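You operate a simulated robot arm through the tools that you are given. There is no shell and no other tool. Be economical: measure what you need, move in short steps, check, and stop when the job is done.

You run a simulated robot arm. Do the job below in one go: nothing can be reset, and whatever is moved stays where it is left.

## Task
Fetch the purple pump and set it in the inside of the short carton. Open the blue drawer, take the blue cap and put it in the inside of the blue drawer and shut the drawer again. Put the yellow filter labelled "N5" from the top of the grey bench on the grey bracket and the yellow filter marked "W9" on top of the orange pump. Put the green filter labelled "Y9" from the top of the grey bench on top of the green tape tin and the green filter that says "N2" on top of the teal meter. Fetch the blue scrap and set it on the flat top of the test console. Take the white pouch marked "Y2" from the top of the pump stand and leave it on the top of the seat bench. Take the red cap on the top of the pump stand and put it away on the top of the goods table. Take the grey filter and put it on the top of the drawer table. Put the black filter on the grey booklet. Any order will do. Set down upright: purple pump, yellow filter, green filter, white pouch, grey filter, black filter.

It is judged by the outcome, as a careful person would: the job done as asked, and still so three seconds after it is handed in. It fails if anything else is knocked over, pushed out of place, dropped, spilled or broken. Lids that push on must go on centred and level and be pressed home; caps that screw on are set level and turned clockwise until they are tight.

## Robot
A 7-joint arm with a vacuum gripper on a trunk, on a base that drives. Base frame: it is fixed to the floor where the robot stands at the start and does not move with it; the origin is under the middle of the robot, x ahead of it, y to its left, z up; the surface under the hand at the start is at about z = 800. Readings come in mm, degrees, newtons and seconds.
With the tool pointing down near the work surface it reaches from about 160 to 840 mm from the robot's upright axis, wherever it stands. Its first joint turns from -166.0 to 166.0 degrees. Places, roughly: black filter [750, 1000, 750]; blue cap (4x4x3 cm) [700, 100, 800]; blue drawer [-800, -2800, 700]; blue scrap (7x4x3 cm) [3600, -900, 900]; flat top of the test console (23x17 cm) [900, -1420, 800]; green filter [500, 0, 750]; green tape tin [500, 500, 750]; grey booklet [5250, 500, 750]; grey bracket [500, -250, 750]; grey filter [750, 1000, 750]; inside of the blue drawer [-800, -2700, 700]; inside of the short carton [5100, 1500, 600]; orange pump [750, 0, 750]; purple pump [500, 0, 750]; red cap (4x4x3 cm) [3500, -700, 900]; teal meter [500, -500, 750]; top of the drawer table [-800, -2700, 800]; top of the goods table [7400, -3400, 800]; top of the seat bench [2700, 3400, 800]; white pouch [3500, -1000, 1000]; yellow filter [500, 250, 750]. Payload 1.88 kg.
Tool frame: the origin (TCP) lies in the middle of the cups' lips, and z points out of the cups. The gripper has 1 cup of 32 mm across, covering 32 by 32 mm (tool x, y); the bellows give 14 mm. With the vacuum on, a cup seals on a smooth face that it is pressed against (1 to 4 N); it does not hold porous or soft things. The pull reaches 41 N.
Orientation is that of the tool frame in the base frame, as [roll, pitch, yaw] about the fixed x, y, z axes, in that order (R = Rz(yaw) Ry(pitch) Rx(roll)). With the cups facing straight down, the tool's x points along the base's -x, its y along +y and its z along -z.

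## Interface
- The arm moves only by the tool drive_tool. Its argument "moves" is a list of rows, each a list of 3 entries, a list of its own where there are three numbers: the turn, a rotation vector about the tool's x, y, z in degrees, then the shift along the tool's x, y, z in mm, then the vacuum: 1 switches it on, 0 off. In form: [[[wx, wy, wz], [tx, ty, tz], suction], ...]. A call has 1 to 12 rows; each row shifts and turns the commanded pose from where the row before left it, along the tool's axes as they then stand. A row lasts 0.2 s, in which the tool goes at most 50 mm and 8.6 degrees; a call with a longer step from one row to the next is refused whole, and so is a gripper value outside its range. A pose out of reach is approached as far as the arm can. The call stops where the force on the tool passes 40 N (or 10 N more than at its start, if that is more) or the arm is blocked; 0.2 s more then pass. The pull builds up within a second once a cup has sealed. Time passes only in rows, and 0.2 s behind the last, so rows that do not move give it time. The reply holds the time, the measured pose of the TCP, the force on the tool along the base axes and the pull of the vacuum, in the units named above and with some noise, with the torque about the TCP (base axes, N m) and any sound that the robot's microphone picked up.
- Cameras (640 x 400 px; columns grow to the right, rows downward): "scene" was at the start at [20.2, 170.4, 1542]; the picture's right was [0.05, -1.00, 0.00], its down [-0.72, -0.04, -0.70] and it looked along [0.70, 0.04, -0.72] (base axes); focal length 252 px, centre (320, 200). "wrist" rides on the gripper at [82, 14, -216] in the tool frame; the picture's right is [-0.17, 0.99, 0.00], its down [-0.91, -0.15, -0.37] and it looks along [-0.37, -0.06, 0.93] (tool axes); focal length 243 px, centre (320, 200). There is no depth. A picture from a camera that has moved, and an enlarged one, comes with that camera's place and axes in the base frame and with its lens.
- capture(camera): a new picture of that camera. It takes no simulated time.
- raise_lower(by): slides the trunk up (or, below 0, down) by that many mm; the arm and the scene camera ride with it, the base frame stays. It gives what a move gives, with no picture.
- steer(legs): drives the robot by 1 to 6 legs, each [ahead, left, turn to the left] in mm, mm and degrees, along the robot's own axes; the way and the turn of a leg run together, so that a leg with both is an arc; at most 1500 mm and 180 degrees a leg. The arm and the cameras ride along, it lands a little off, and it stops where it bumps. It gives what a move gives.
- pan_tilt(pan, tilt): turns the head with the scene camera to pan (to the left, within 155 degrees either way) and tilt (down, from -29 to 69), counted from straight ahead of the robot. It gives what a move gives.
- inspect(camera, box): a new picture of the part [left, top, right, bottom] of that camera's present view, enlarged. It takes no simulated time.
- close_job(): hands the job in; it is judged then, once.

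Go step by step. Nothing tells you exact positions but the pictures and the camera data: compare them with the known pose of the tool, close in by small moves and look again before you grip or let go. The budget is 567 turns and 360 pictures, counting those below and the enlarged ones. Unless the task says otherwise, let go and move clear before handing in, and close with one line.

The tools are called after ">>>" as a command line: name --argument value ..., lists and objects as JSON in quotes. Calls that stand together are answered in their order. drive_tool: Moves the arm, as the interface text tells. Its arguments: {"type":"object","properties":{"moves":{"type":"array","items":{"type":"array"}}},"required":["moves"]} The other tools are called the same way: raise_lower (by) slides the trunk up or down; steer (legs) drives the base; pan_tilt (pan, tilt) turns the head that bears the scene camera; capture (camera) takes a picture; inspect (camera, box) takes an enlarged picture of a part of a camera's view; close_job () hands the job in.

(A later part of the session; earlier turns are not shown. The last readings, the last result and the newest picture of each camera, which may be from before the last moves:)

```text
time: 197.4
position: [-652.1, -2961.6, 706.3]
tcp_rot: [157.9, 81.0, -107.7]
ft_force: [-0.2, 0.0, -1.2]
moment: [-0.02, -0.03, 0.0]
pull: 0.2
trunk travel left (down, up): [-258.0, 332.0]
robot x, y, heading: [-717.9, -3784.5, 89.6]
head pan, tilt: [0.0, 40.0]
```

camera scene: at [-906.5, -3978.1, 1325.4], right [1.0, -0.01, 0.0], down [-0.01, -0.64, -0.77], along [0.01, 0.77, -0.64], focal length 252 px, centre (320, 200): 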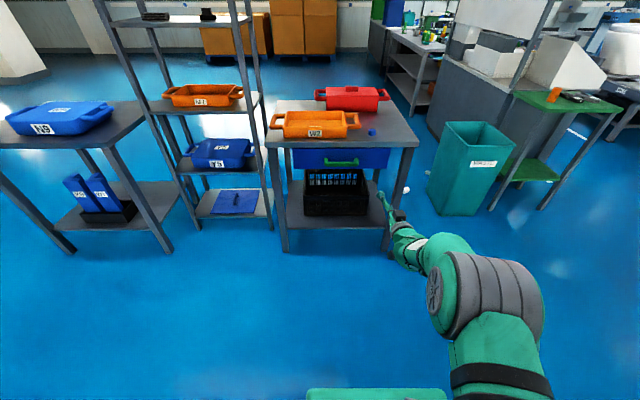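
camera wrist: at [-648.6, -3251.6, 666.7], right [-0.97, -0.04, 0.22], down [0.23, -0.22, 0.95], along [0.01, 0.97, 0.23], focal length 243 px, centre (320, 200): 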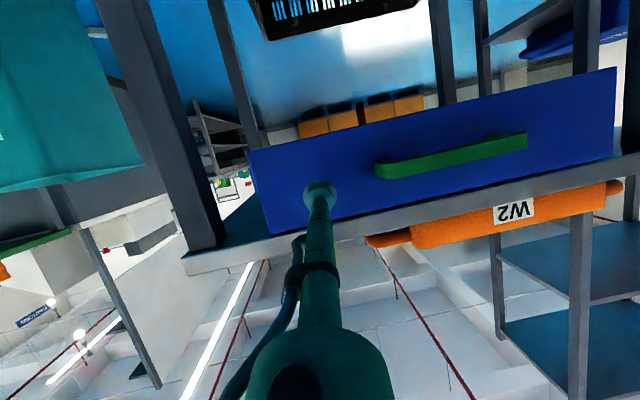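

>>> drive_tool --moves '[[[0, 0, 0], [0, 0, 3], 1], [[0, 0, 0], [0, 0, 3], 1], [[0, 0, 0], [0, 0, 0], 1]]'

>>> inspect --camera "wrist" --box '[260, 150, 380, 230]'

```text
time: 198.2
position: [-652.7, -2955.8, 703.0]
tcp_rot: [158.3, 80.9, -107.3]
ft_force: [-3.0, -1.6, -4.2]
moment: [0.5, 0.22, -0.43]
pull: 41.1
trunk travel left (down, up): [-258.0, 332.0]
robot x, y, heading: [-717.0, -3785.8, 89.4]
head pan, tilt: [0.0, 40.0]
```

```text
5.00 times, centred on (320, 190) of wrist
camera zoom: at [-654.1, -3182.6, 655.0], right [-0.97, -0.04, 0.22], down [0.23, -0.22, 0.95], along [0.01, 0.97, 0.22], focal length 1213 px, centre (320, 250)
```

zoom: 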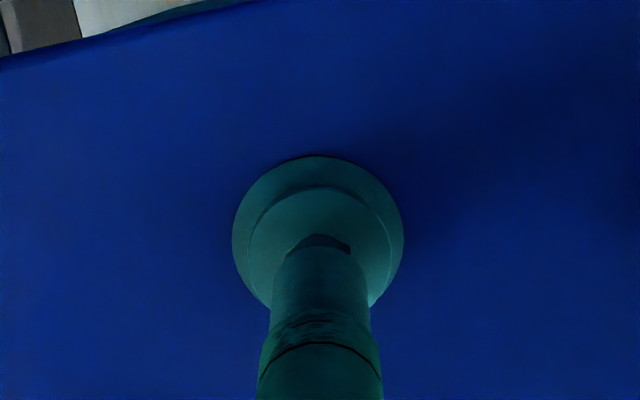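

Sealed on the drawer front. I pull it open by driving straight back, first a short distance.

>>> steer --legs '[[-60, 0, 0]]'

>>> capture --camera "scene"

```text
time: 199.2
position: [-653.9, -3015.3, 702.0]
tcp_rot: [158.1, 80.9, -107.5]
ft_force: [0.8, -0.6, -10.1]
moment: [0.45, 0.12, -0.37]
pull: 41.2
trunk travel left (down, up): [-258.0, 332.0]
robot x, y, heading: [-715.7, -3846.1, 89.5]
head pan, tilt: [0.0, 40.0]
```

```text
265 pictures are left
camera scene: at [-882.3, -3815.5, 1308.3], right [1.0, -0.01, 0.0], down [-0.01, -0.64, -0.77], along [0.01, 0.77, -0.64], focal length 252 px, centre (320, 200)
```

scene: 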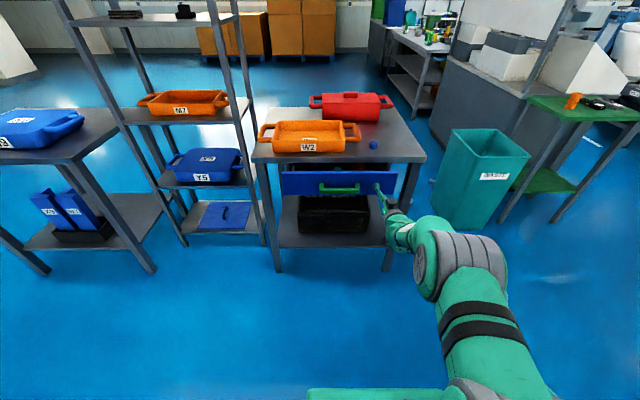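

The drawer slides open. I pull another 130 mm.

>>> steer --legs '[[-130, 0, 0]]'

>>> capture --camera "scene"

```text
time: 200.5
position: [-653.5, -3144.6, 702.9]
tcp_rot: [158.5, 80.9, -107.3]
ft_force: [-5.1, 1.6, -3.6]
moment: [0.41, 0.01, -0.38]
pull: 40.5
trunk travel left (down, up): [-258.0, 332.0]
robot x, y, heading: [-717.7, -3975.8, 89.4]
head pan, tilt: [0.0, 40.0]
```

```text
264 pictures are left
camera scene: at [-883.9, -3944.0, 1308.3], right [1.0, -0.01, 0.0], down [-0.01, -0.64, -0.77], along [0.01, 0.77, -0.64], focal length 252 px, centre (320, 200)
```

scene: 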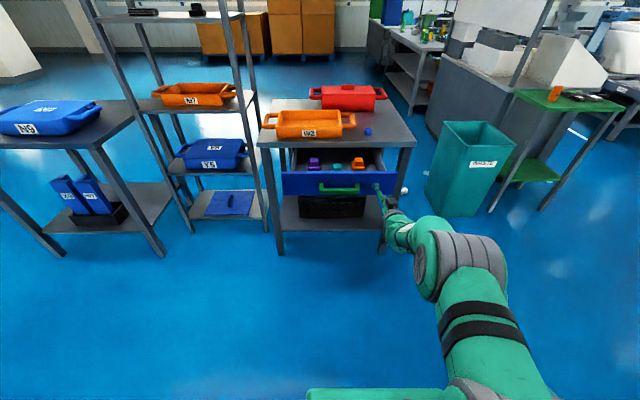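

>>> inspect --camera "scene" --box '[270, 130, 410, 220]'

```text
4.44 times, centred on (340, 175) of scene
camera zoom: at [-883.9, -3944.0, 1308.3], right [1.0, -0.01, 0.0], down [-0.01, -0.64, -0.77], along [0.01, 0.77, -0.64], focal length 1121 px, centre (231, 311)
```

zoom: 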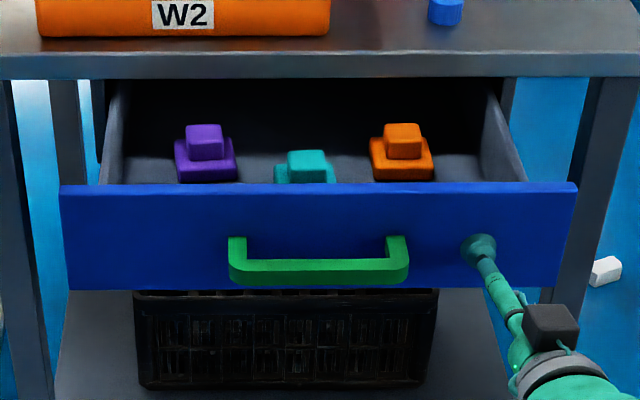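

The drawer is open about 190 mm and holds three pump pieces further back. I release the cup, back off, raise the trunk and turn the tool down again.

>>> drive_tool --moves '[[[0, 0, 0], [0, 0, 0], 0], [[0, 0, 0], [0, 0, 0], 0], [[0, 0, 0], [0, 0, 0], 0], [[0, 0, 0], [0, 0, 0], 0], [[0, 0, 0], [0, 0, -5], 0], [[0, 0, 0], [0, 0, -15], 0], [[0, 0, 0], [0, 0, 0], 0]]'

>>> capture --camera "scene"

```text
time: 202.1
position: [-652.6, -3165.2, 706.3]
tcp_rot: [158.3, 80.8, -107.5]
ft_force: [0.2, 0.6, 0.6]
moment: [-0.01, 0.01, 0.02]
pull: 0.0
trunk travel left (down, up): [-258.0, 332.0]
robot x, y, heading: [-718.5, -3975.6, 89.5]
head pan, tilt: [0.0, 40.0]
```

```text
262 pictures are left
camera scene: at [-883.7, -3944.1, 1308.3], right [1.0, -0.01, 0.0], down [-0.01, -0.64, -0.77], along [0.01, 0.77, -0.64], focal length 252 px, centre (320, 200)
```

scene: 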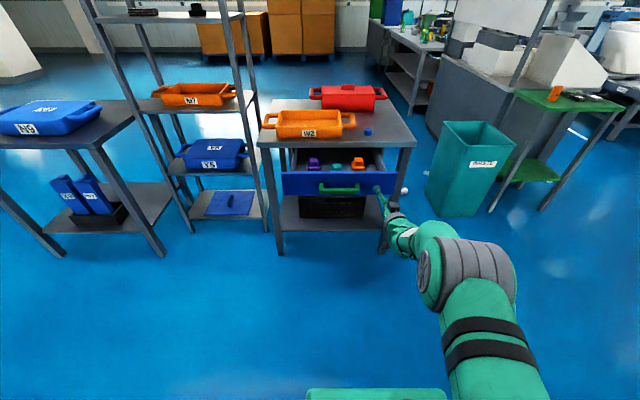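

>>> steer --legs '[[-60, 0, 0]]'

>>> raise_lower --by 292

>>> drive_tool --moves '[[[0, 0, 0], [0, 0, -40], 0], [[0, 0, 0], [0, 0, -40], 0], [[0, 8, 0], [0, 0, 0], 0], [[0, 8, 0], [0, 0, 0], 0], [[0, 8, 0], [0, 0, 0], 0], [[0, 8, 0], [0, 0, 0], 0], [[0, 8, 0], [0, 0, 0], 0], [[0, 0, 0], [0, 0, 0], 0]]'

```text
time: 203.1
position: [-653.3, -3223.7, 707.0]
tcp_rot: [158.4, 80.9, -107.4]
ft_force: [-0.2, 0.2, 0.6]
moment: [0.01, 0.0, -0.02]
pull: 0.0
trunk travel left (down, up): [-258.0, 332.0]
robot x, y, heading: [-722.3, -4033.1, 89.2]
head pan, tilt: [0.0, 40.0]
```

```text
time: 206.0
position: [-653.3, -3224.7, 998.8]
tcp_rot: [158.4, 80.8, -107.4]
ft_force: [0.3, 0.1, 0.3]
moment: [0.02, 0.02, 0.01]
pull: 0.0
trunk travel left (down, up): [-550.0, 40.0]
robot x, y, heading: [-721.0, -4031.9, 89.2]
head pan, tilt: [0.0, 40.0]
```

```text
time: 207.8
position: [-647.7, -3306.8, 1009.5]
tcp_rot: [175.6, 41.3, -88.9]
ft_force: [-0.5, -1.2, -0.4]
moment: [0.18, -0.03, -0.04]
pull: 0.1
trunk travel left (down, up): [-550.0, 40.0]
robot x, y, heading: [-719.6, -4033.3, 89.4]
head pan, tilt: [0.0, 40.0]
```

>>> drive_tool --moves '[[[0, 8, 0], [0, 0, 0], 0], [[0, 8, 0], [0, 0, 0], 0], [[0, 8, 0], [0, 0, 0], 0], [[0, 8, 0], [0, 0, 0], 0], [[0, 8, 0], [0, 0, 0], 0], [[0, 0, 0], [0, 0, 0], 0]]'

```text
time: 209.2
position: [-646.1, -3303.3, 1009.0]
tcp_rot: [176.7, 1.5, -86.1]
ft_force: [0.5, 0.1, -0.1]
moment: [-0.03, 0.05, 0.03]
pull: 0.0
trunk travel left (down, up): [-550.0, 40.0]
robot x, y, heading: [-719.0, -4031.8, 89.5]
head pan, tilt: [0.0, 40.0]
```

>>> drive_tool --moves '[[[3.2, 1.5, 4.4], [0, 0, 0], 0], [[0, 0, 0], [0, 0, 0], 0]]'

>>> steer --legs '[[430, 0, 0.5]]'

>>> capture --camera "wrist"

```text
time: 209.8
position: [-647.2, -3303.4, 1009.3]
tcp_rot: [179.8, -0.3, -90.7]
ft_force: [-0.3, -0.7, 0.4]
moment: [-0.03, -0.01, -0.01]
pull: 0.0
trunk travel left (down, up): [-550.0, 40.0]
robot x, y, heading: [-723.4, -4033.8, 89.4]
head pan, tilt: [0.0, 40.0]
```

```text
time: 212.4
position: [-650.7, -2872.1, 1010.1]
tcp_rot: [179.8, -0.1, -89.9]
ft_force: [-0.1, -0.5, -1.2]
moment: [0.01, -0.01, 0.01]
pull: 0.0
trunk travel left (down, up): [-550.0, 40.0]
robot x, y, heading: [-716.7, -3607.7, 89.8]
head pan, tilt: [0.0, 40.0]
```

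```text
261 pictures are left
camera wrist: at [-663.3, -2954.3, 1226.6], right [-0.99, 0.17, 0.0], down [0.15, 0.92, 0.37], along [0.06, 0.37, -0.93], focal length 243 px, centre (320, 200)
```

wrist: 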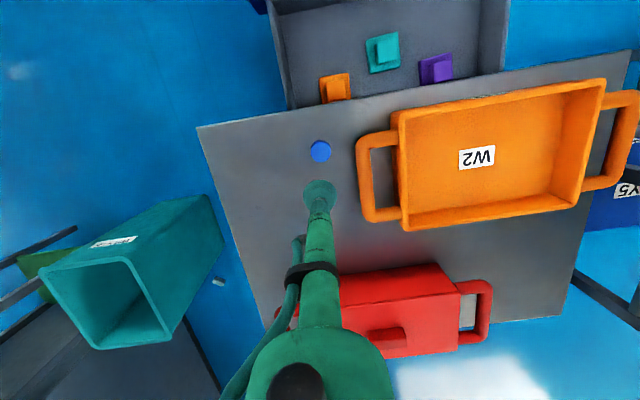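

The cap is directly below, about 6 mm nearer to me. I descend to just above it.

>>> drive_tool --moves '[[[0, 0, 0], [6, 0, 45], 0], [[0, 0, 0], [0, 0, 45], 0], [[0, 0, 0], [0, 0, 45], 0], [[0, 0, 0], [0, 0, 37], 0], [[0, 0, 0], [0, 0, 0], 0]]'

>>> inspect --camera "wrist" --box '[280, 150, 360, 200]'

```text
time: 213.6
position: [-653.7, -2876.6, 836.7]
tcp_rot: [179.8, -0.2, -89.9]
ft_force: [0.4, 0.7, 0.0]
moment: [-0.01, 0.02, -0.02]
pull: 0.0
trunk travel left (down, up): [-550.0, 40.0]
robot x, y, heading: [-721.4, -3602.8, 89.8]
head pan, tilt: [0.0, 40.0]
```

```text
8.00 times, centred on (320, 175) of wrist
camera zoom: at [-665.9, -2958.5, 1053.7], right [-0.99, 0.17, 0.0], down [0.15, 0.92, 0.37], along [0.06, 0.37, -0.93], focal length 1941 px, centre (320, 400)
```

zoom: 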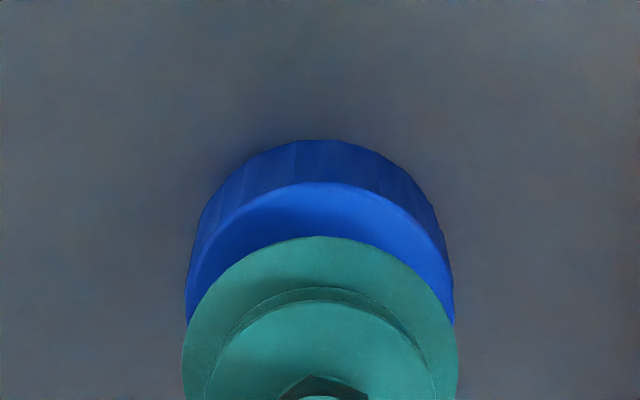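

>>> drive_tool --moves '[[[0, 0, 0], [2.3, 0, 8], 1], [[0, 0, 0], [0, 0, 5], 1], [[0, 0, 0], [0, 0, 3], 1], [[0, 0, 0], [0, 0, 2], 1], [[0, 0, 0], [0, 0, 0], 1]]'

```text
time: 214.8
position: [-651.8, -2879.4, 820.8]
tcp_rot: [179.8, 0.1, -90.0]
ft_force: [0.1, -1.9, 7.7]
moment: [0.02, -0.03, -0.06]
pull: 40.7
trunk travel left (down, up): [-550.0, 40.0]
robot x, y, heading: [-718.8, -3604.1, 90.0]
head pan, tilt: [0.0, 40.0]
```

The cap is held. I lift and move back over the open drawer to look in.

>>> drive_tool --moves '[[[0, 0, 0], [0, 0, -45], 1], [[0, 0, 0], [0, 0, -45], 1], [[0, 0, 0], [45, 0, 0], 1], [[0, 0, 0], [45, 0, 0], 1], [[0, 0, 0], [45, 0, 0], 1], [[0, 0, 0], [45, 0, 0], 1], [[0, 0, 0], [0, 0, 0], 1]]'

>>> capture --camera "wrist"

```text
time: 216.4
position: [-653.0, -3063.1, 908.2]
tcp_rot: [179.8, -0.1, -90.0]
ft_force: [-0.9, 0.1, -0.1]
moment: [0.05, 0.01, -0.02]
pull: 40.4
trunk travel left (down, up): [-550.0, 40.0]
robot x, y, heading: [-718.9, -3605.3, 89.7]
head pan, tilt: [0.0, 40.0]
```

```text
259 pictures are left
camera wrist: at [-664.9, -3144.6, 1126.5], right [-0.99, 0.17, 0.0], down [0.16, 0.92, 0.37], along [0.06, 0.37, -0.93], focal length 243 px, centre (320, 200)
```

wrist: 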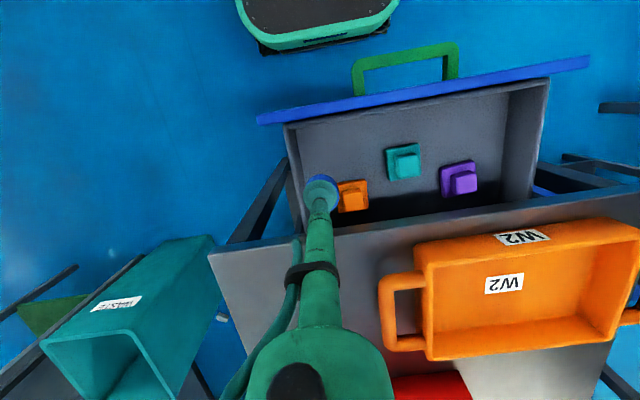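

A free spot in the drawer lies at about (−690, −3067), clear of the pump pieces and walls. I move over it and lower partway.

>>> drive_tool --moves '[[[0, 0, 0], [4, 37, 0], 1], [[0, 0, 0], [0, 0, 45], 1], [[0, 0, 0], [0, 0, 45], 1], [[0, 0, 0], [0, 0, 45], 1], [[0, 0, 0], [0, 0, 30], 1], [[0, 0, 0], [0, 0, 0], 1]]'

>>> capture --camera "wrist"

```text
time: 217.8
position: [-687.4, -3066.4, 746.4]
tcp_rot: [179.9, -0.1, -89.9]
ft_force: [-0.6, -0.5, -1.3]
moment: [0.03, 0.01, -0.02]
pull: 40.6
trunk travel left (down, up): [-550.0, 40.0]
robot x, y, heading: [-717.1, -3602.5, 89.8]
head pan, tilt: [0.0, 40.0]
```

```text
258 pictures are left
camera wrist: at [-700.4, -3147.7, 962.9], right [-0.99, 0.17, 0.0], down [0.16, 0.92, 0.37], along [0.06, 0.37, -0.93], focal length 243 px, centre (320, 200)
```

wrist: 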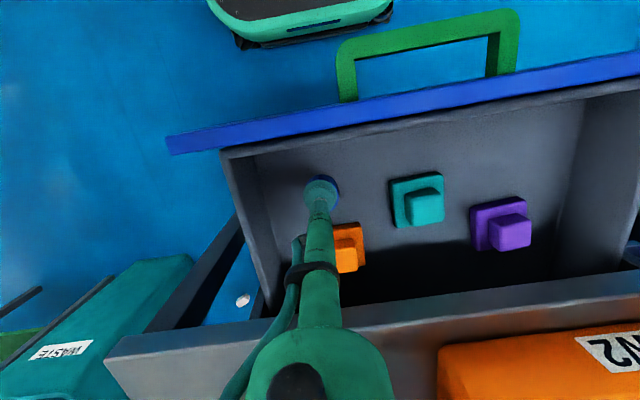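

>>> drive_tool --moves '[[[0, 0, 0], [0, 0, 15], 1], [[0, 0, 0], [0, 0, 10], 1], [[0, 0, 0], [0, 0, 0], 1]]'

>>> drive_tool --moves '[[[0, 0, 0], [0, 0, 6], 1], [[0, 0, 0], [0, 0, 0], 1]]'

>>> inspect --camera "wrist" --box '[240, 120, 400, 220]'

```text
time: 218.6
position: [-687.9, -3065.6, 721.8]
tcp_rot: [179.8, -0.1, -90.0]
ft_force: [0.6, -0.6, 0.8]
moment: [0.06, 0.0, -0.02]
pull: 40.2
trunk travel left (down, up): [-550.0, 40.0]
robot x, y, heading: [-715.1, -3602.3, 89.7]
head pan, tilt: [0.0, 40.0]
```

```text
time: 219.2
position: [-688.7, -3064.6, 714.0]
tcp_rot: [179.9, -0.2, -90.0]
ft_force: [0.4, 0.0, 0.6]
moment: [0.04, 0.02, -0.01]
pull: 41.1
trunk travel left (down, up): [-550.0, 40.0]
robot x, y, heading: [-716.5, -3602.7, 89.8]
head pan, tilt: [0.0, 40.0]
```

```text
4.00 times, centred on (320, 170) of wrist
camera zoom: at [-701.4, -3147.1, 931.2], right [-0.99, 0.17, 0.0], down [0.15, 0.92, 0.37], along [0.06, 0.37, -0.93], focal length 970 px, centre (320, 320)
```

zoom: 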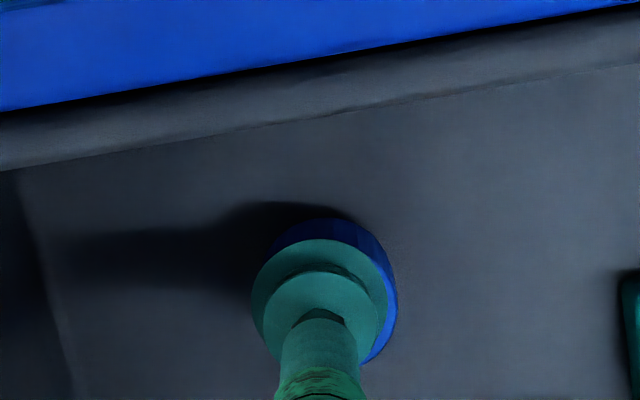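

>>> drive_tool --moves '[[[0, 0, 0], [0, 0, 5], 1], [[0, 0, 0], [0, 0, 0], 1]]'

>>> drive_tool --moves '[[[0, 0, 0], [0, 0, 4], 1], [[0, 0, 0], [0, 0, 0], 1]]'

>>> drive_tool --moves '[[[0, 0, 0], [0, 0, 3], 1], [[0, 0, 0], [0, 0, 0], 1]]'

```text
time: 219.8
position: [-688.9, -3065.9, 708.4]
tcp_rot: [179.8, -0.1, -90.0]
ft_force: [0.5, 0.6, -0.1]
moment: [0.02, 0.02, 0.04]
pull: 41.0
trunk travel left (down, up): [-550.0, 40.0]
robot x, y, heading: [-714.2, -3605.5, 89.9]
head pan, tilt: [0.0, 40.0]
```

```text
time: 220.4
position: [-688.8, -3067.6, 705.8]
tcp_rot: [179.8, -0.1, -89.9]
ft_force: [1.0, 0.6, 0.1]
moment: [0.04, 0.04, -0.03]
pull: 41.1
trunk travel left (down, up): [-550.0, 40.0]
robot x, y, heading: [-719.0, -3601.6, 89.8]
head pan, tilt: [0.0, 40.0]
```

```text
time: 221.0
position: [-690.0, -3065.1, 702.2]
tcp_rot: [179.8, -0.1, -90.1]
ft_force: [-0.1, 0.1, 0.4]
moment: [0.03, 0.03, 0.0]
pull: 40.8
trunk travel left (down, up): [-550.0, 40.0]
robot x, y, heading: [-719.1, -3604.9, 89.9]
head pan, tilt: [0.0, 40.0]
```

>>> drive_tool --moves '[[[0, 0, 0], [0, 0, 4], 1], [[0, 0, 0], [0, 0, 0], 1]]'

>>> drive_tool --moves '[[[0, 0, 0], [0, 0, 3], 1], [[0, 0, 0], [0, 0, 0], 1]]'

>>> drive_tool --moves '[[[0, 0, 0], [0, 0, 3], 1], [[0, 0, 0], [0, 0, 0], 1]]'

```text
time: 221.6
position: [-689.0, -3064.0, 700.7]
tcp_rot: [179.9, 0.3, -90.0]
ft_force: [-2.6, 3.0, 19.3]
moment: [0.01, -0.01, -0.01]
pull: 40.5
trunk travel left (down, up): [-550.0, 40.0]
robot x, y, heading: [-715.3, -3599.1, 89.8]
head pan, tilt: [0.0, 40.0]
```

```text
time: 222.2
position: [-688.5, -3064.3, 697.7]
tcp_rot: [179.8, 0.1, -89.9]
ft_force: [-5.1, 2.4, 27.5]
moment: [0.06, -0.01, 0.0]
pull: 40.4
trunk travel left (down, up): [-550.0, 40.0]
robot x, y, heading: [-718.0, -3603.0, 89.7]
head pan, tilt: [0.0, 40.0]
```

```text
time: 222.8
position: [-688.2, -3066.0, 693.5]
tcp_rot: [179.8, -0.1, -90.0]
ft_force: [-6.8, 1.6, 25.4]
moment: [0.04, -0.05, 0.03]
pull: 40.9
trunk travel left (down, up): [-550.0, 40.0]
robot x, y, heading: [-718.8, -3601.0, 89.7]
head pan, tilt: [0.0, 40.0]
```

Contact at z ≈ 701; I pressed a little too far, so I ease back up before releasing.

>>> drive_tool --moves '[[[0, 0, 0], [0, 0, -4], 1], [[0, 0, 0], [0, 0, -3], 1], [[0, 0, 0], [0, 0, 0], 1]]'

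>>> capture --camera "wrist"

>>> inspect --camera "scene" --box '[230, 150, 470, 330]'

```text
time: 223.6
position: [-688.1, -3066.8, 699.4]
tcp_rot: [179.8, -0.2, -90.1]
ft_force: [0.0, -0.2, 0.4]
moment: [0.04, 0.04, 0.01]
pull: 41.4
trunk travel left (down, up): [-550.0, 40.0]
robot x, y, heading: [-712.9, -3604.5, 89.7]
head pan, tilt: [0.0, 40.0]
```

```text
256 pictures are left
camera wrist: at [-700.7, -3148.1, 916.5], right [-0.99, 0.17, 0.0], down [0.16, 0.92, 0.37], along [0.06, 0.37, -0.93], focal length 243 px, centre (320, 200)
```

wrist: 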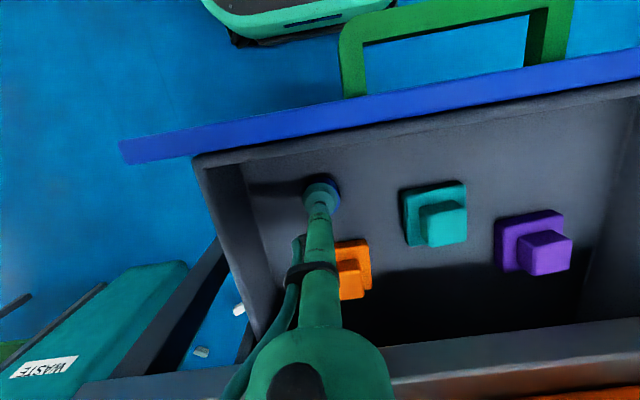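

```text
2.22 times, centred on (350, 240) of scene
camera zoom: at [-881.4, -3575.8, 1600.3], right [1.0, 0.0, 0.0], down [0.0, -0.64, -0.77], along [0.0, 0.77, -0.64], focal length 561 px, centre (253, 111)
```

zoom: 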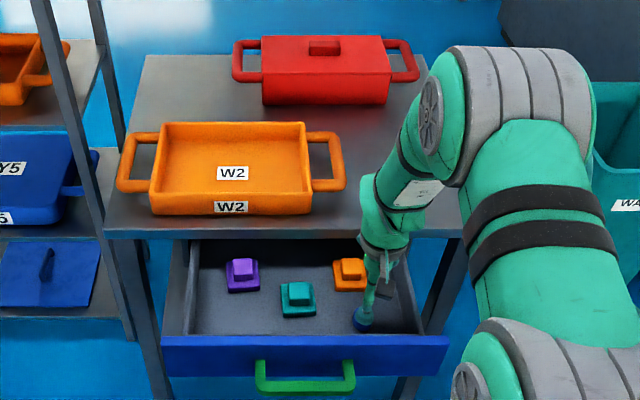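

>>> drive_tool --moves '[[[0, 0, 0], [0, 0, 1.5], 1], [[0, 0, 0], [0, 0, 0], 1]]'

```text
time: 224.2
position: [-688.3, -3065.8, 698.7]
tcp_rot: [179.9, -0.1, -89.9]
ft_force: [0.8, 0.4, -0.6]
moment: [0.06, 0.05, -0.02]
pull: 40.6
trunk travel left (down, up): [-550.0, 40.0]
robot x, y, heading: [-719.0, -3602.3, 89.7]
head pan, tilt: [0.0, 40.0]
```

>>> drive_tool --moves '[[[0, 0, 0], [0, 0, 2], 1], [[0, 0, 0], [0, 0, 0], 1]]'

```text
time: 224.8
position: [-688.4, -3064.5, 696.8]
tcp_rot: [179.8, -0.1, -90.1]
ft_force: [0.7, 0.1, 0.6]
moment: [0.08, 0.07, 0.0]
pull: 40.4
trunk travel left (down, up): [-550.0, 40.0]
robot x, y, heading: [-718.0, -3602.4, 90.0]
head pan, tilt: [0.0, 40.0]
```

>>> drive_tool --moves '[[[0, 0, 0], [0, 0, 2], 1], [[0, 0, 0], [0, 0, 0], 1]]'

>>> inspect --camera "scene" --box '[340, 240, 420, 310]'

```text
time: 225.4
position: [-687.6, -3066.4, 694.6]
tcp_rot: [179.9, -0.1, -90.0]
ft_force: [-0.2, -1.3, 2.9]
moment: [0.07, -0.02, -0.02]
pull: 40.7
trunk travel left (down, up): [-550.0, 40.0]
robot x, y, heading: [-718.1, -3604.3, 89.9]
head pan, tilt: [0.0, 40.0]
```

```text
5.71 times, centred on (380, 275) of scene
camera zoom: at [-881.6, -3576.0, 1600.4], right [1.0, 0.0, 0.0], down [0.0, -0.64, -0.77], along [0.0, 0.77, -0.64], focal length 1442 px, centre (-23, -229)
```

zoom: 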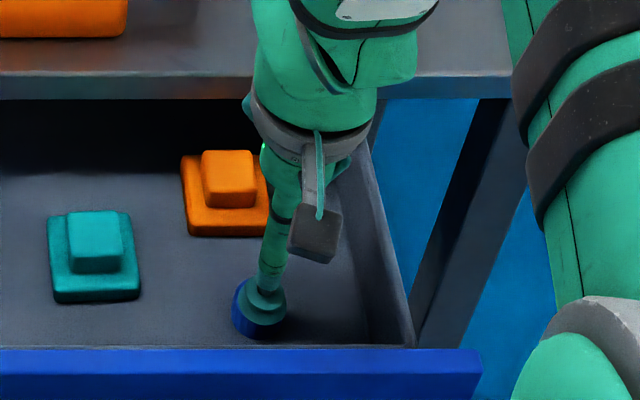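

The cap rests on the drawer floor (about 3 N). I release and lift out.

>>> drive_tool --moves '[[[0, 0, 0], [0, 0, 0], 0], [[0, 0, 0], [0, 0, 0], 0], [[0, 0, 0], [0, 0, 0], 0], [[0, 0, 0], [0, 0, 0], 0], [[0, 0, 0], [0, 0, -4], 0], [[0, 0, 0], [0, 0, -20], 0], [[0, 0, 0], [0, 0, -45], 0], [[0, 0, 0], [0, 0, -45], 0], [[0, 0, 0], [0, 0, -45], 0], [[0, 0, 0], [0, 0, -45], 0], [[0, 0, 0], [0, 0, -45], 0], [[0, 0, 0], [0, 0, 0], 0]]'

>>> capture --camera "wrist"

```text
time: 228.0
position: [-686.7, -3065.9, 941.4]
tcp_rot: [179.8, -0.2, -90.0]
ft_force: [-0.7, -0.3, 0.2]
moment: [0.02, 0.03, -0.03]
pull: 0.1
trunk travel left (down, up): [-550.0, 40.0]
robot x, y, heading: [-719.9, -3600.3, 89.9]
head pan, tilt: [0.0, 40.0]
```

```text
253 pictures are left
camera wrist: at [-700.4, -3147.1, 1158.5], right [-0.99, 0.17, 0.0], down [0.15, 0.92, 0.37], along [0.06, 0.37, -0.93], focal length 243 px, centre (320, 200)
```

wrist: 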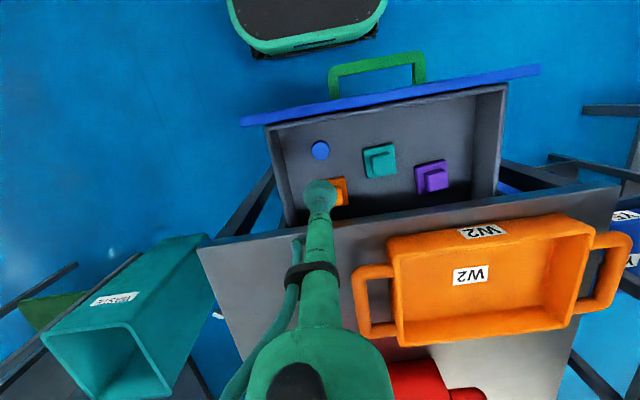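

The cap lies in the drawer. To shut it, I'll push the handle's middle with the upright tool from the front: back off 120 mm, then place the tool in front of the handle.

>>> steer --legs '[[-120, 0, 0]]'

>>> drive_tool --moves '[[[0, 0, 0], [20, 40, 0], 0], [[0, 0, 0], [30, 38, 0], 0], [[0, 0, 0], [30, 25, 0], 0], [[0, 0, 0], [0, 0, 0], 0]]'

>>> capture --camera "wrist"

```text
time: 229.3
position: [-690.3, -3184.7, 941.8]
tcp_rot: [179.8, -0.1, -89.8]
ft_force: [0.7, 0.3, 0.0]
moment: [-0.01, 0.0, 0.01]
pull: 0.1
trunk travel left (down, up): [-550.0, 40.0]
robot x, y, heading: [-717.2, -3722.7, 89.9]
head pan, tilt: [0.0, 40.0]
```

```text
time: 230.3
position: [-791.7, -3266.4, 942.8]
tcp_rot: [179.8, -0.1, -89.8]
ft_force: [1.1, -0.5, 0.9]
moment: [0.01, -0.02, 0.0]
pull: 0.3
trunk travel left (down, up): [-550.0, 40.0]
robot x, y, heading: [-715.9, -3723.3, 90.1]
head pan, tilt: [0.0, 40.0]
```

```text
252 pictures are left
camera wrist: at [-803.7, -3349.7, 1159.1], right [-0.99, 0.16, 0.0], down [0.15, 0.92, 0.37], along [0.06, 0.37, -0.93], focal length 243 px, centre (320, 200)
```

wrist: 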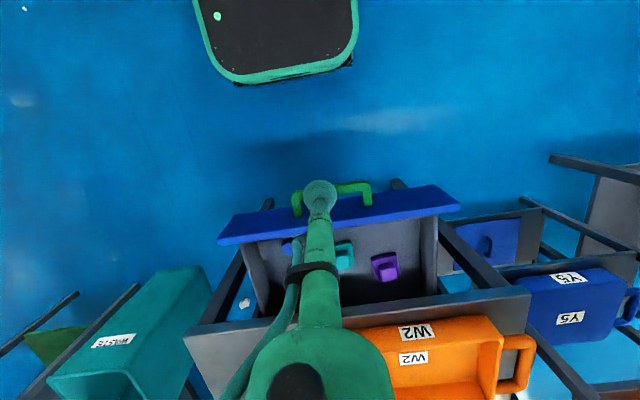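

>>> drive_tool --moves '[[[0, 0, 0], [0, 8, 45], 0], [[0, 0, 0], [0, 0, 45], 0], [[0, 0, 0], [0, 0, 45], 0], [[0, 0, 0], [0, 0, 45], 0], [[0, 0, 0], [0, 0, 45], 0], [[0, 0, 0], [0, 0, 21], 0], [[0, 0, 0], [0, 0, 0], 0]]'

>>> capture --camera "wrist"

>>> inspect --camera "scene" --box '[250, 160, 430, 300]'

```text
time: 231.9
position: [-803.0, -3266.1, 694.9]
tcp_rot: [179.9, -0.1, -89.8]
ft_force: [-0.1, 0.4, 0.2]
moment: [-0.02, 0.01, -0.01]
pull: 0.1
trunk travel left (down, up): [-550.0, 40.0]
robot x, y, heading: [-719.4, -3723.3, 90.2]
head pan, tilt: [0.0, 40.0]
```

```text
251 pictures are left
camera wrist: at [-815.3, -3348.5, 912.7], right [-0.99, 0.16, 0.0], down [0.15, 0.92, 0.37], along [0.06, 0.37, -0.93], focal length 243 px, centre (320, 200)
```

wrist: 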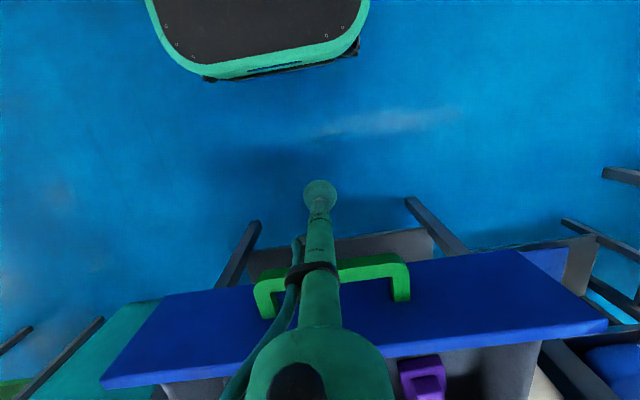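

```text
2.86 times, centred on (340, 230) of scene
camera zoom: at [-881.8, -3696.4, 1600.3], right [1.0, 0.0, 0.0], down [0.0, -0.64, -0.77], along [0.0, 0.77, -0.64], focal length 721 px, centre (263, 114)
```

zoom: 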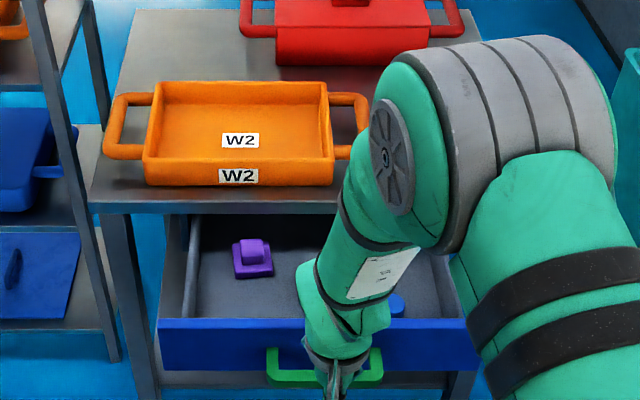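

The tool is in front of the handle's centre. I push forward gently.

>>> drive_tool --moves '[[[0, 0, 0], [-20, 0, 0], 0], [[0, 0, 0], [-20, 0, 0], 0], [[0, 0, 0], [-20, 0, 0], 0], [[0, 0, 0], [-20, 0, 0], 0], [[0, 0, 0], [-20, 0, 0], 0], [[0, 0, 0], [0, 0, 0], 0]]'

>>> capture --camera "wrist"

>>> capture --camera "scene"

```text
time: 233.3
position: [-801.7, -3165.3, 695.3]
tcp_rot: [179.8, -0.1, -89.8]
ft_force: [0.6, 0.7, -0.6]
moment: [0.01, 0.02, -0.01]
pull: 0.1
trunk travel left (down, up): [-550.0, 40.0]
robot x, y, heading: [-718.9, -3722.9, 89.6]
head pan, tilt: [0.0, 40.0]
```

```text
249 pictures are left
camera wrist: at [-814.4, -3247.2, 912.4], right [-0.99, 0.16, 0.0], down [0.15, 0.92, 0.37], along [0.06, 0.37, -0.93], focal length 243 px, centre (320, 200)
```

wrist: 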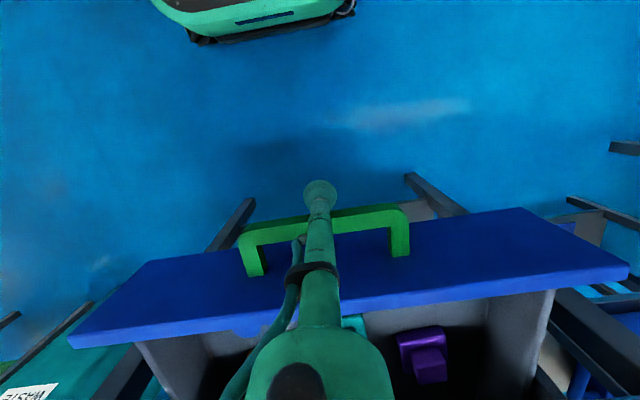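

```text
248 pictures are left
camera scene: at [-881.7, -3696.3, 1600.3], right [1.0, 0.0, 0.0], down [0.0, -0.64, -0.77], along [0.0, 0.77, -0.64], focal length 252 px, centre (320, 200)
```

scene: 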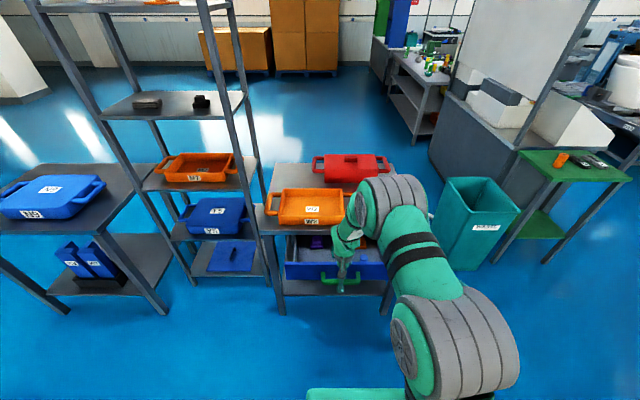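

The drawer moves with almost no resistance. I continue pushing.

>>> drive_tool --moves '[[[0, 0, 0], [-20, 0, 0], 0], [[0, 0, 0], [-20, 0, 0], 0], [[0, 0, 0], [-20, 0, 0], 0], [[0, 0, 0], [-20, 0, 0], 0], [[0, 0, 0], [-20, 0, 0], 0], [[0, 0, 0], [-15, 0, 0], 0], [[0, 0, 0], [0, 0, 0], 0]]'

>>> capture --camera "wrist"

```text
time: 234.9
position: [-802.0, -3048.7, 694.9]
tcp_rot: [179.7, 0.0, -89.7]
ft_force: [-0.2, -0.4, -0.4]
moment: [0.02, 0.01, 0.0]
pull: 0.0
trunk travel left (down, up): [-550.0, 40.0]
robot x, y, heading: [-720.9, -3722.2, 89.9]
head pan, tilt: [0.0, 40.0]
```

```text
247 pictures are left
camera wrist: at [-814.5, -3131.4, 911.3], right [-0.99, 0.16, 0.0], down [0.15, 0.92, 0.37], along [0.06, 0.37, -0.93], focal length 243 px, centre (320, 200)
```

wrist: 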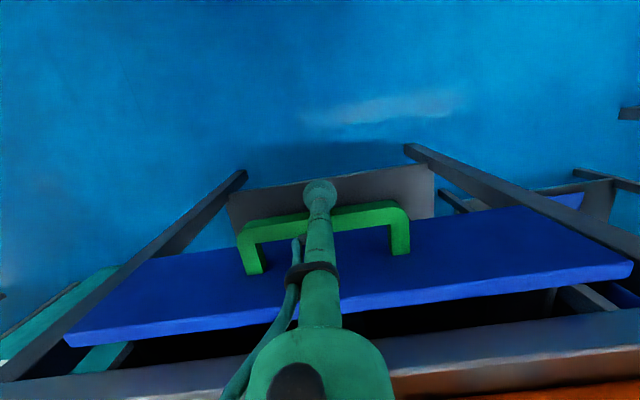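

>>> drive_tool --moves '[[[0, 0, 0], [-10, 0, 0], 0], [[0, 0, 0], [-10, 0, 0], 0], [[0, 0, 0], [-10, 0, 0], 0], [[0, 0, 0], [-10, 0, 0], 0], [[0, 0, 0], [0, 0, 0], 0]]'

>>> capture --camera "wrist"

```text
time: 236.1
position: [-802.2, -3011.6, 693.8]
tcp_rot: [179.8, -0.4, -89.9]
ft_force: [-0.9, 2.2, -23.7]
moment: [-0.2, 0.0, 0.01]
pull: 0.1
trunk travel left (down, up): [-550.0, 40.0]
robot x, y, heading: [-715.7, -3728.1, 90.1]
head pan, tilt: [0.0, 40.0]
```

```text
246 pictures are left
camera wrist: at [-814.4, -3093.1, 910.5], right [-0.99, 0.16, 0.0], down [0.15, 0.92, 0.37], along [0.06, 0.36, -0.93], focal length 243 px, centre (320, 200)
```

wrist: 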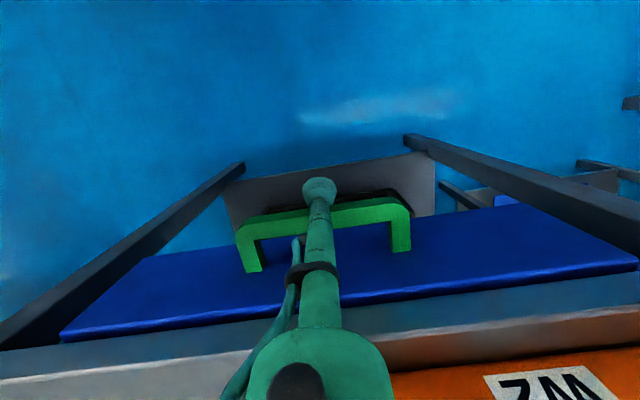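

>>> inspect --camera "scene" --box '[250, 180, 430, 300]'

>>> inspect --camera "wrist" --box '[220, 160, 420, 360]'

```text
3.33 times, centred on (340, 240) of scene
camera zoom: at [-882.1, -3694.2, 1600.1], right [1.0, 0.0, 0.0], down [0.0, -0.64, -0.77], along [0.0, 0.77, -0.64], focal length 841 px, centre (253, 67)
```

zoom: 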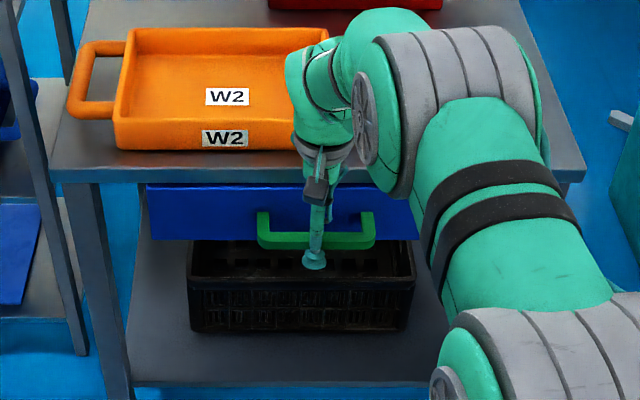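

```text
2.00 times, centred on (320, 260) of wrist
camera zoom: at [-814.4, -3093.1, 910.5], right [-0.99, 0.16, 0.0], down [0.15, 0.92, 0.37], along [0.06, 0.36, -0.93], focal length 485 px, centre (320, 80)
```

zoom: 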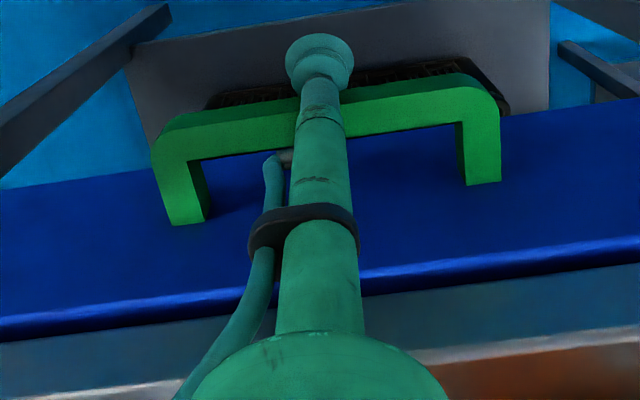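

The handle and panel are back where they were when closed, so the drawer is shut. I back the tool away and verify.

>>> drive_tool --moves '[[[0, 0, 0], [10, 0, 0], 0], [[0, 0, 0], [30, 0, 0], 0], [[0, 0, 0], [40, 0, 0], 0], [[0, 0, 0], [40, 0, 0], 0], [[0, 0, 0], [40, 0, 0], 0], [[0, 0, 0], [0, 0, -45], 0], [[0, 0, 0], [0, 0, -45], 0], [[0, 0, 0], [0, 0, -45], 0], [[0, 0, 0], [0, 0, -45], 0], [[0, 0, 0], [0, 0, -45], 0], [[0, 0, 0], [0, 0, -45], 0], [[0, 0, 0], [0, 0, 0], 0]]'

>>> inspect --camera "scene" --box '[240, 150, 440, 300]'

>>> capture --camera "wrist"

```text
time: 237.3
position: [-801.8, -3178.2, 693.9]
tcp_rot: [180.0, -1.1, -89.8]
ft_force: [-3.4, -2.3, -27.4]
moment: [-0.2, -0.06, 0.01]
pull: 0.0
trunk travel left (down, up): [-550.0, 40.0]
robot x, y, heading: [-716.7, -3725.6, 90.0]
head pan, tilt: [0.0, 40.0]
stopped in row 6: the force on the tool passed its limit at 66 N (the readings are from after the stop); the commanded pose is now the measured one
```

```text
2.67 times, centred on (340, 225) of scene
camera zoom: at [-882.5, -3695.7, 1600.5], right [1.0, 0.0, 0.0], down [0.0, -0.64, -0.77], along [0.0, 0.77, -0.64], focal length 673 px, centre (267, 133)
```

zoom: 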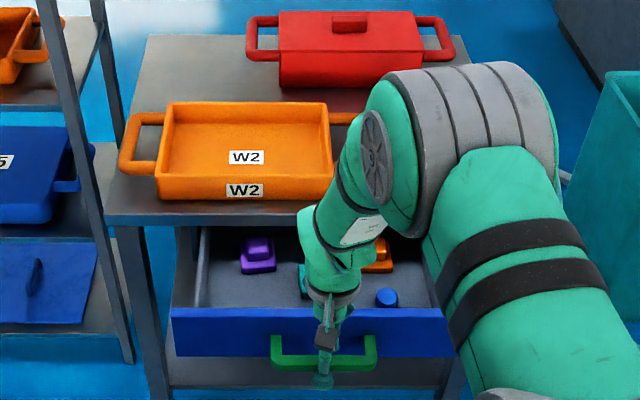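

```text
242 pictures are left
camera wrist: at [-813.7, -3256.0, 912.5], right [-0.99, 0.16, 0.0], down [0.15, 0.92, 0.36], along [0.06, 0.35, -0.93], focal length 243 px, centre (320, 200)
```

wrist: 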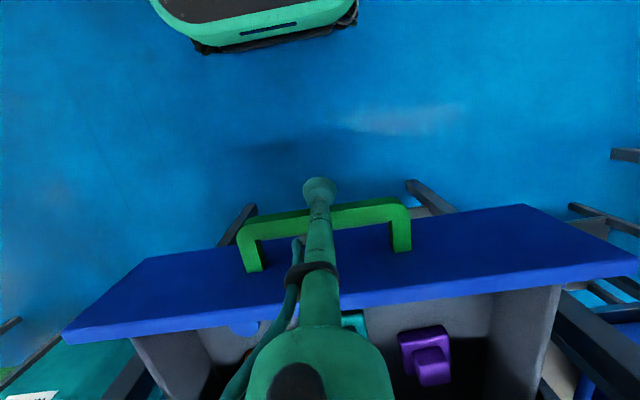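

The cup's rim was caught under the handle bar, so the drawer came out again with it. I lower the tool to free the rim, then back away.

>>> drive_tool --moves '[[[0, 0, 0], [0, 0, 3], 0], [[0, 0, 0], [0, 0, 0], 0]]'

```text
time: 237.9
position: [-801.9, -3173.3, 694.6]
tcp_rot: [179.9, -0.7, -89.9]
ft_force: [-0.5, -0.4, -24.2]
moment: [-0.17, 0.02, 0.01]
pull: 0.0
trunk travel left (down, up): [-550.0, 40.0]
robot x, y, heading: [-719.3, -3722.3, 90.0]
head pan, tilt: [0.0, 40.0]
```

>>> drive_tool --moves '[[[0, 0, 0], [0, 0, 4], 0], [[0, 0, 0], [0, 0, 0], 0]]'

>>> inspect --camera "wrist" --box '[240, 160, 400, 260]'

```text
time: 238.5
position: [-801.4, -3171.5, 693.3]
tcp_rot: [179.8, -0.3, -89.8]
ft_force: [-0.7, 0.3, -0.7]
moment: [0.02, -0.02, 0.03]
pull: 0.0
trunk travel left (down, up): [-550.0, 40.0]
robot x, y, heading: [-715.4, -3722.8, 90.1]
head pan, tilt: [0.0, 40.0]
```

```text
4.00 times, centred on (320, 210) of wrist
camera zoom: at [-813.3, -3252.0, 910.3], right [-0.99, 0.16, 0.0], down [0.15, 0.92, 0.37], along [0.06, 0.36, -0.93], focal length 970 px, centre (320, 160)
```

zoom: 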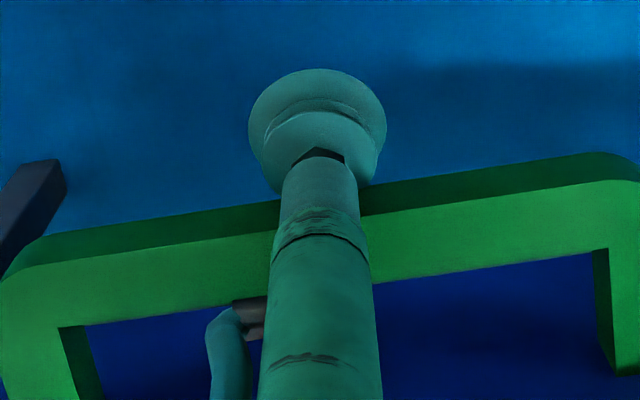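

>>> drive_tool --moves '[[[0, 0, 0], [10, 0, 0], 0], [[0, 0, 0], [10, 0, 0], 0], [[0, 0, 0], [20, 0, 0], 0], [[0, 0, 0], [0, 0, 0], 0]]'

>>> capture --camera "wrist"

```text
time: 239.5
position: [-800.6, -3212.8, 691.6]
tcp_rot: [179.8, -0.6, -89.8]
ft_force: [-0.4, -0.5, -1.1]
moment: [-0.02, 0.02, -0.01]
pull: 0.1
trunk travel left (down, up): [-550.0, 40.0]
robot x, y, heading: [-718.1, -3724.2, 90.4]
head pan, tilt: [0.0, 40.0]
```

```text
240 pictures are left
camera wrist: at [-812.8, -3293.6, 909.0], right [-0.99, 0.16, 0.0], down [0.15, 0.92, 0.37], along [0.06, 0.36, -0.93], focal length 243 px, centre (320, 200)
```

wrist: 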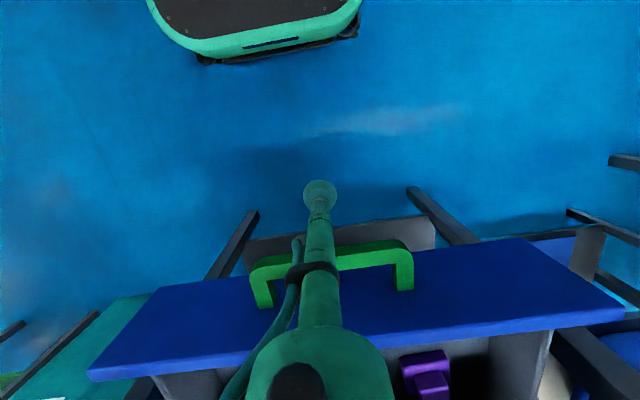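

The tool is free. I lower it further so that only the smooth stem meets the bar, then push shut again.

>>> drive_tool --moves '[[[0, 0.5, 0], [0, 0, 30], 0], [[0, 0, 0], [-15, 0, 0], 0], [[0, 0, 0], [-20, 0, 0], 0], [[0, 0, 0], [-20, 0, 0], 0], [[0, 0, 0], [-20, 0, 0], 0], [[0, 0, 0], [-20, 0, 0], 0], [[0, 0, 0], [-20, 0, 0], 0], [[0, 0, 0], [-20, 0, 0], 0], [[0, 0, 0], [0, 0, 0], 0]]'

>>> inspect --camera "wrist" --box '[220, 160, 420, 340]'

```text
time: 241.2
position: [-800.2, -3096.8, 661.8]
tcp_rot: [179.8, -0.8, -89.8]
ft_force: [-0.7, -0.3, -0.1]
moment: [0.03, -0.01, 0.0]
pull: 0.1
trunk travel left (down, up): [-550.0, 40.0]
robot x, y, heading: [-717.3, -3723.0, 90.2]
head pan, tilt: [0.0, 40.0]
stopped in row 8: the force on the tool passed its limit at 42 N (the readings are from after the stop); the commanded pose is now the measured one
```

```text
2.22 times, centred on (320, 250) of wrist
camera zoom: at [-812.9, -3176.1, 877.8], right [-0.99, 0.16, 0.0], down [0.15, 0.92, 0.36], along [0.06, 0.36, -0.93], focal length 539 px, centre (320, 89)
```

zoom: 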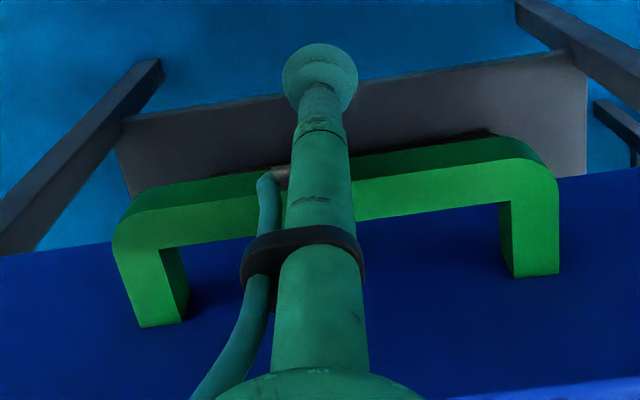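

It stopped on a force spike of 42 N, although the reading is zero now. I check the drawer's state and continue with finer steps.

>>> drive_tool --moves '[[[0, 0, 0], [-5, 0, 0], 0], [[0, 0, 0], [-5, 0, 0], 0], [[0, 0, 0], [0, 0, 0], 0]]'

>>> capture --camera "scene"

```text
time: 242.0
position: [-799.4, -3083.4, 663.1]
tcp_rot: [179.7, -0.4, -89.8]
ft_force: [0.2, 2.0, 14.3]
moment: [0.03, 0.05, 0.01]
pull: 0.1
trunk travel left (down, up): [-550.0, 40.0]
robot x, y, heading: [-720.0, -3725.5, 90.0]
head pan, tilt: [0.0, 40.0]
```

```text
238 pictures are left
camera scene: at [-881.4, -3697.4, 1600.6], right [1.0, 0.0, 0.0], down [0.0, -0.64, -0.77], along [0.0, 0.77, -0.64], focal length 252 px, centre (320, 200)
```

scene: 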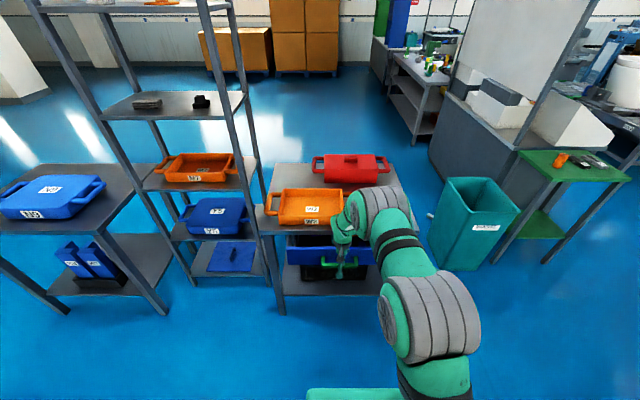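

The hose fitting is rubbing on the bar at this height. I'll back off and use the cup's own rim at the bar's mid-height (z ≈ 713), where nothing can hook.

>>> drive_tool --moves '[[[0, 0, 0], [20, 0, 0], 0], [[0, 0, 0], [30, 0, 0], 0], [[0, 0, 0], [30, 0, 0], 0], [[0, 0.4, 0], [0, 0, -25], 0], [[0, 0, 0], [0, 0, -24], 0], [[0, 0, 0], [0, 0, 0], 0]]'

>>> inspect --camera "wrist" --box '[220, 160, 420, 340]'

>>> inspect --camera "scene" --box '[260, 210, 400, 310]'

```text
time: 243.4
position: [-798.5, -3165.8, 711.4]
tcp_rot: [179.8, -1.2, -89.8]
ft_force: [-0.9, 0.1, 0.0]
moment: [0.02, 0.03, 0.01]
pull: 0.1
trunk travel left (down, up): [-550.0, 40.0]
robot x, y, heading: [-716.2, -3723.1, 90.3]
head pan, tilt: [0.0, 40.0]
```

```text
2.22 times, centred on (320, 250) of wrist
camera zoom: at [-811.7, -3243.6, 929.8], right [-0.99, 0.16, 0.0], down [0.15, 0.92, 0.36], along [0.06, 0.35, -0.93], focal length 539 px, centre (320, 89)
```

zoom: 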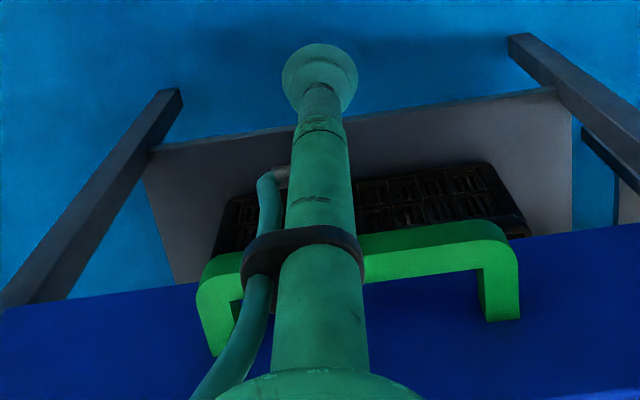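

```text
4.00 times, centred on (330, 260) of scene
camera zoom: at [-881.6, -3696.8, 1600.3], right [1.0, 0.0, 0.0], down [0.0, -0.64, -0.77], along [0.0, 0.77, -0.64], focal length 1009 px, centre (280, -40)
```

zoom: 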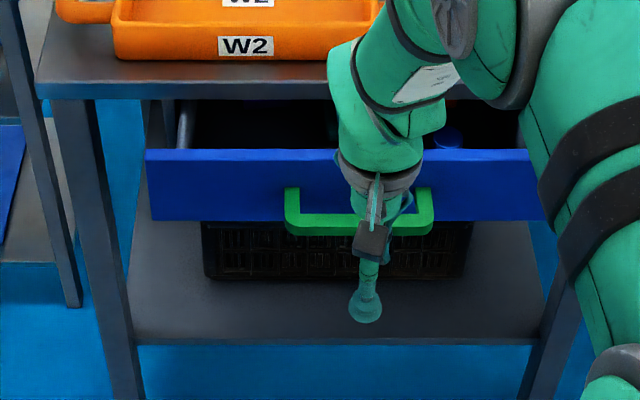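

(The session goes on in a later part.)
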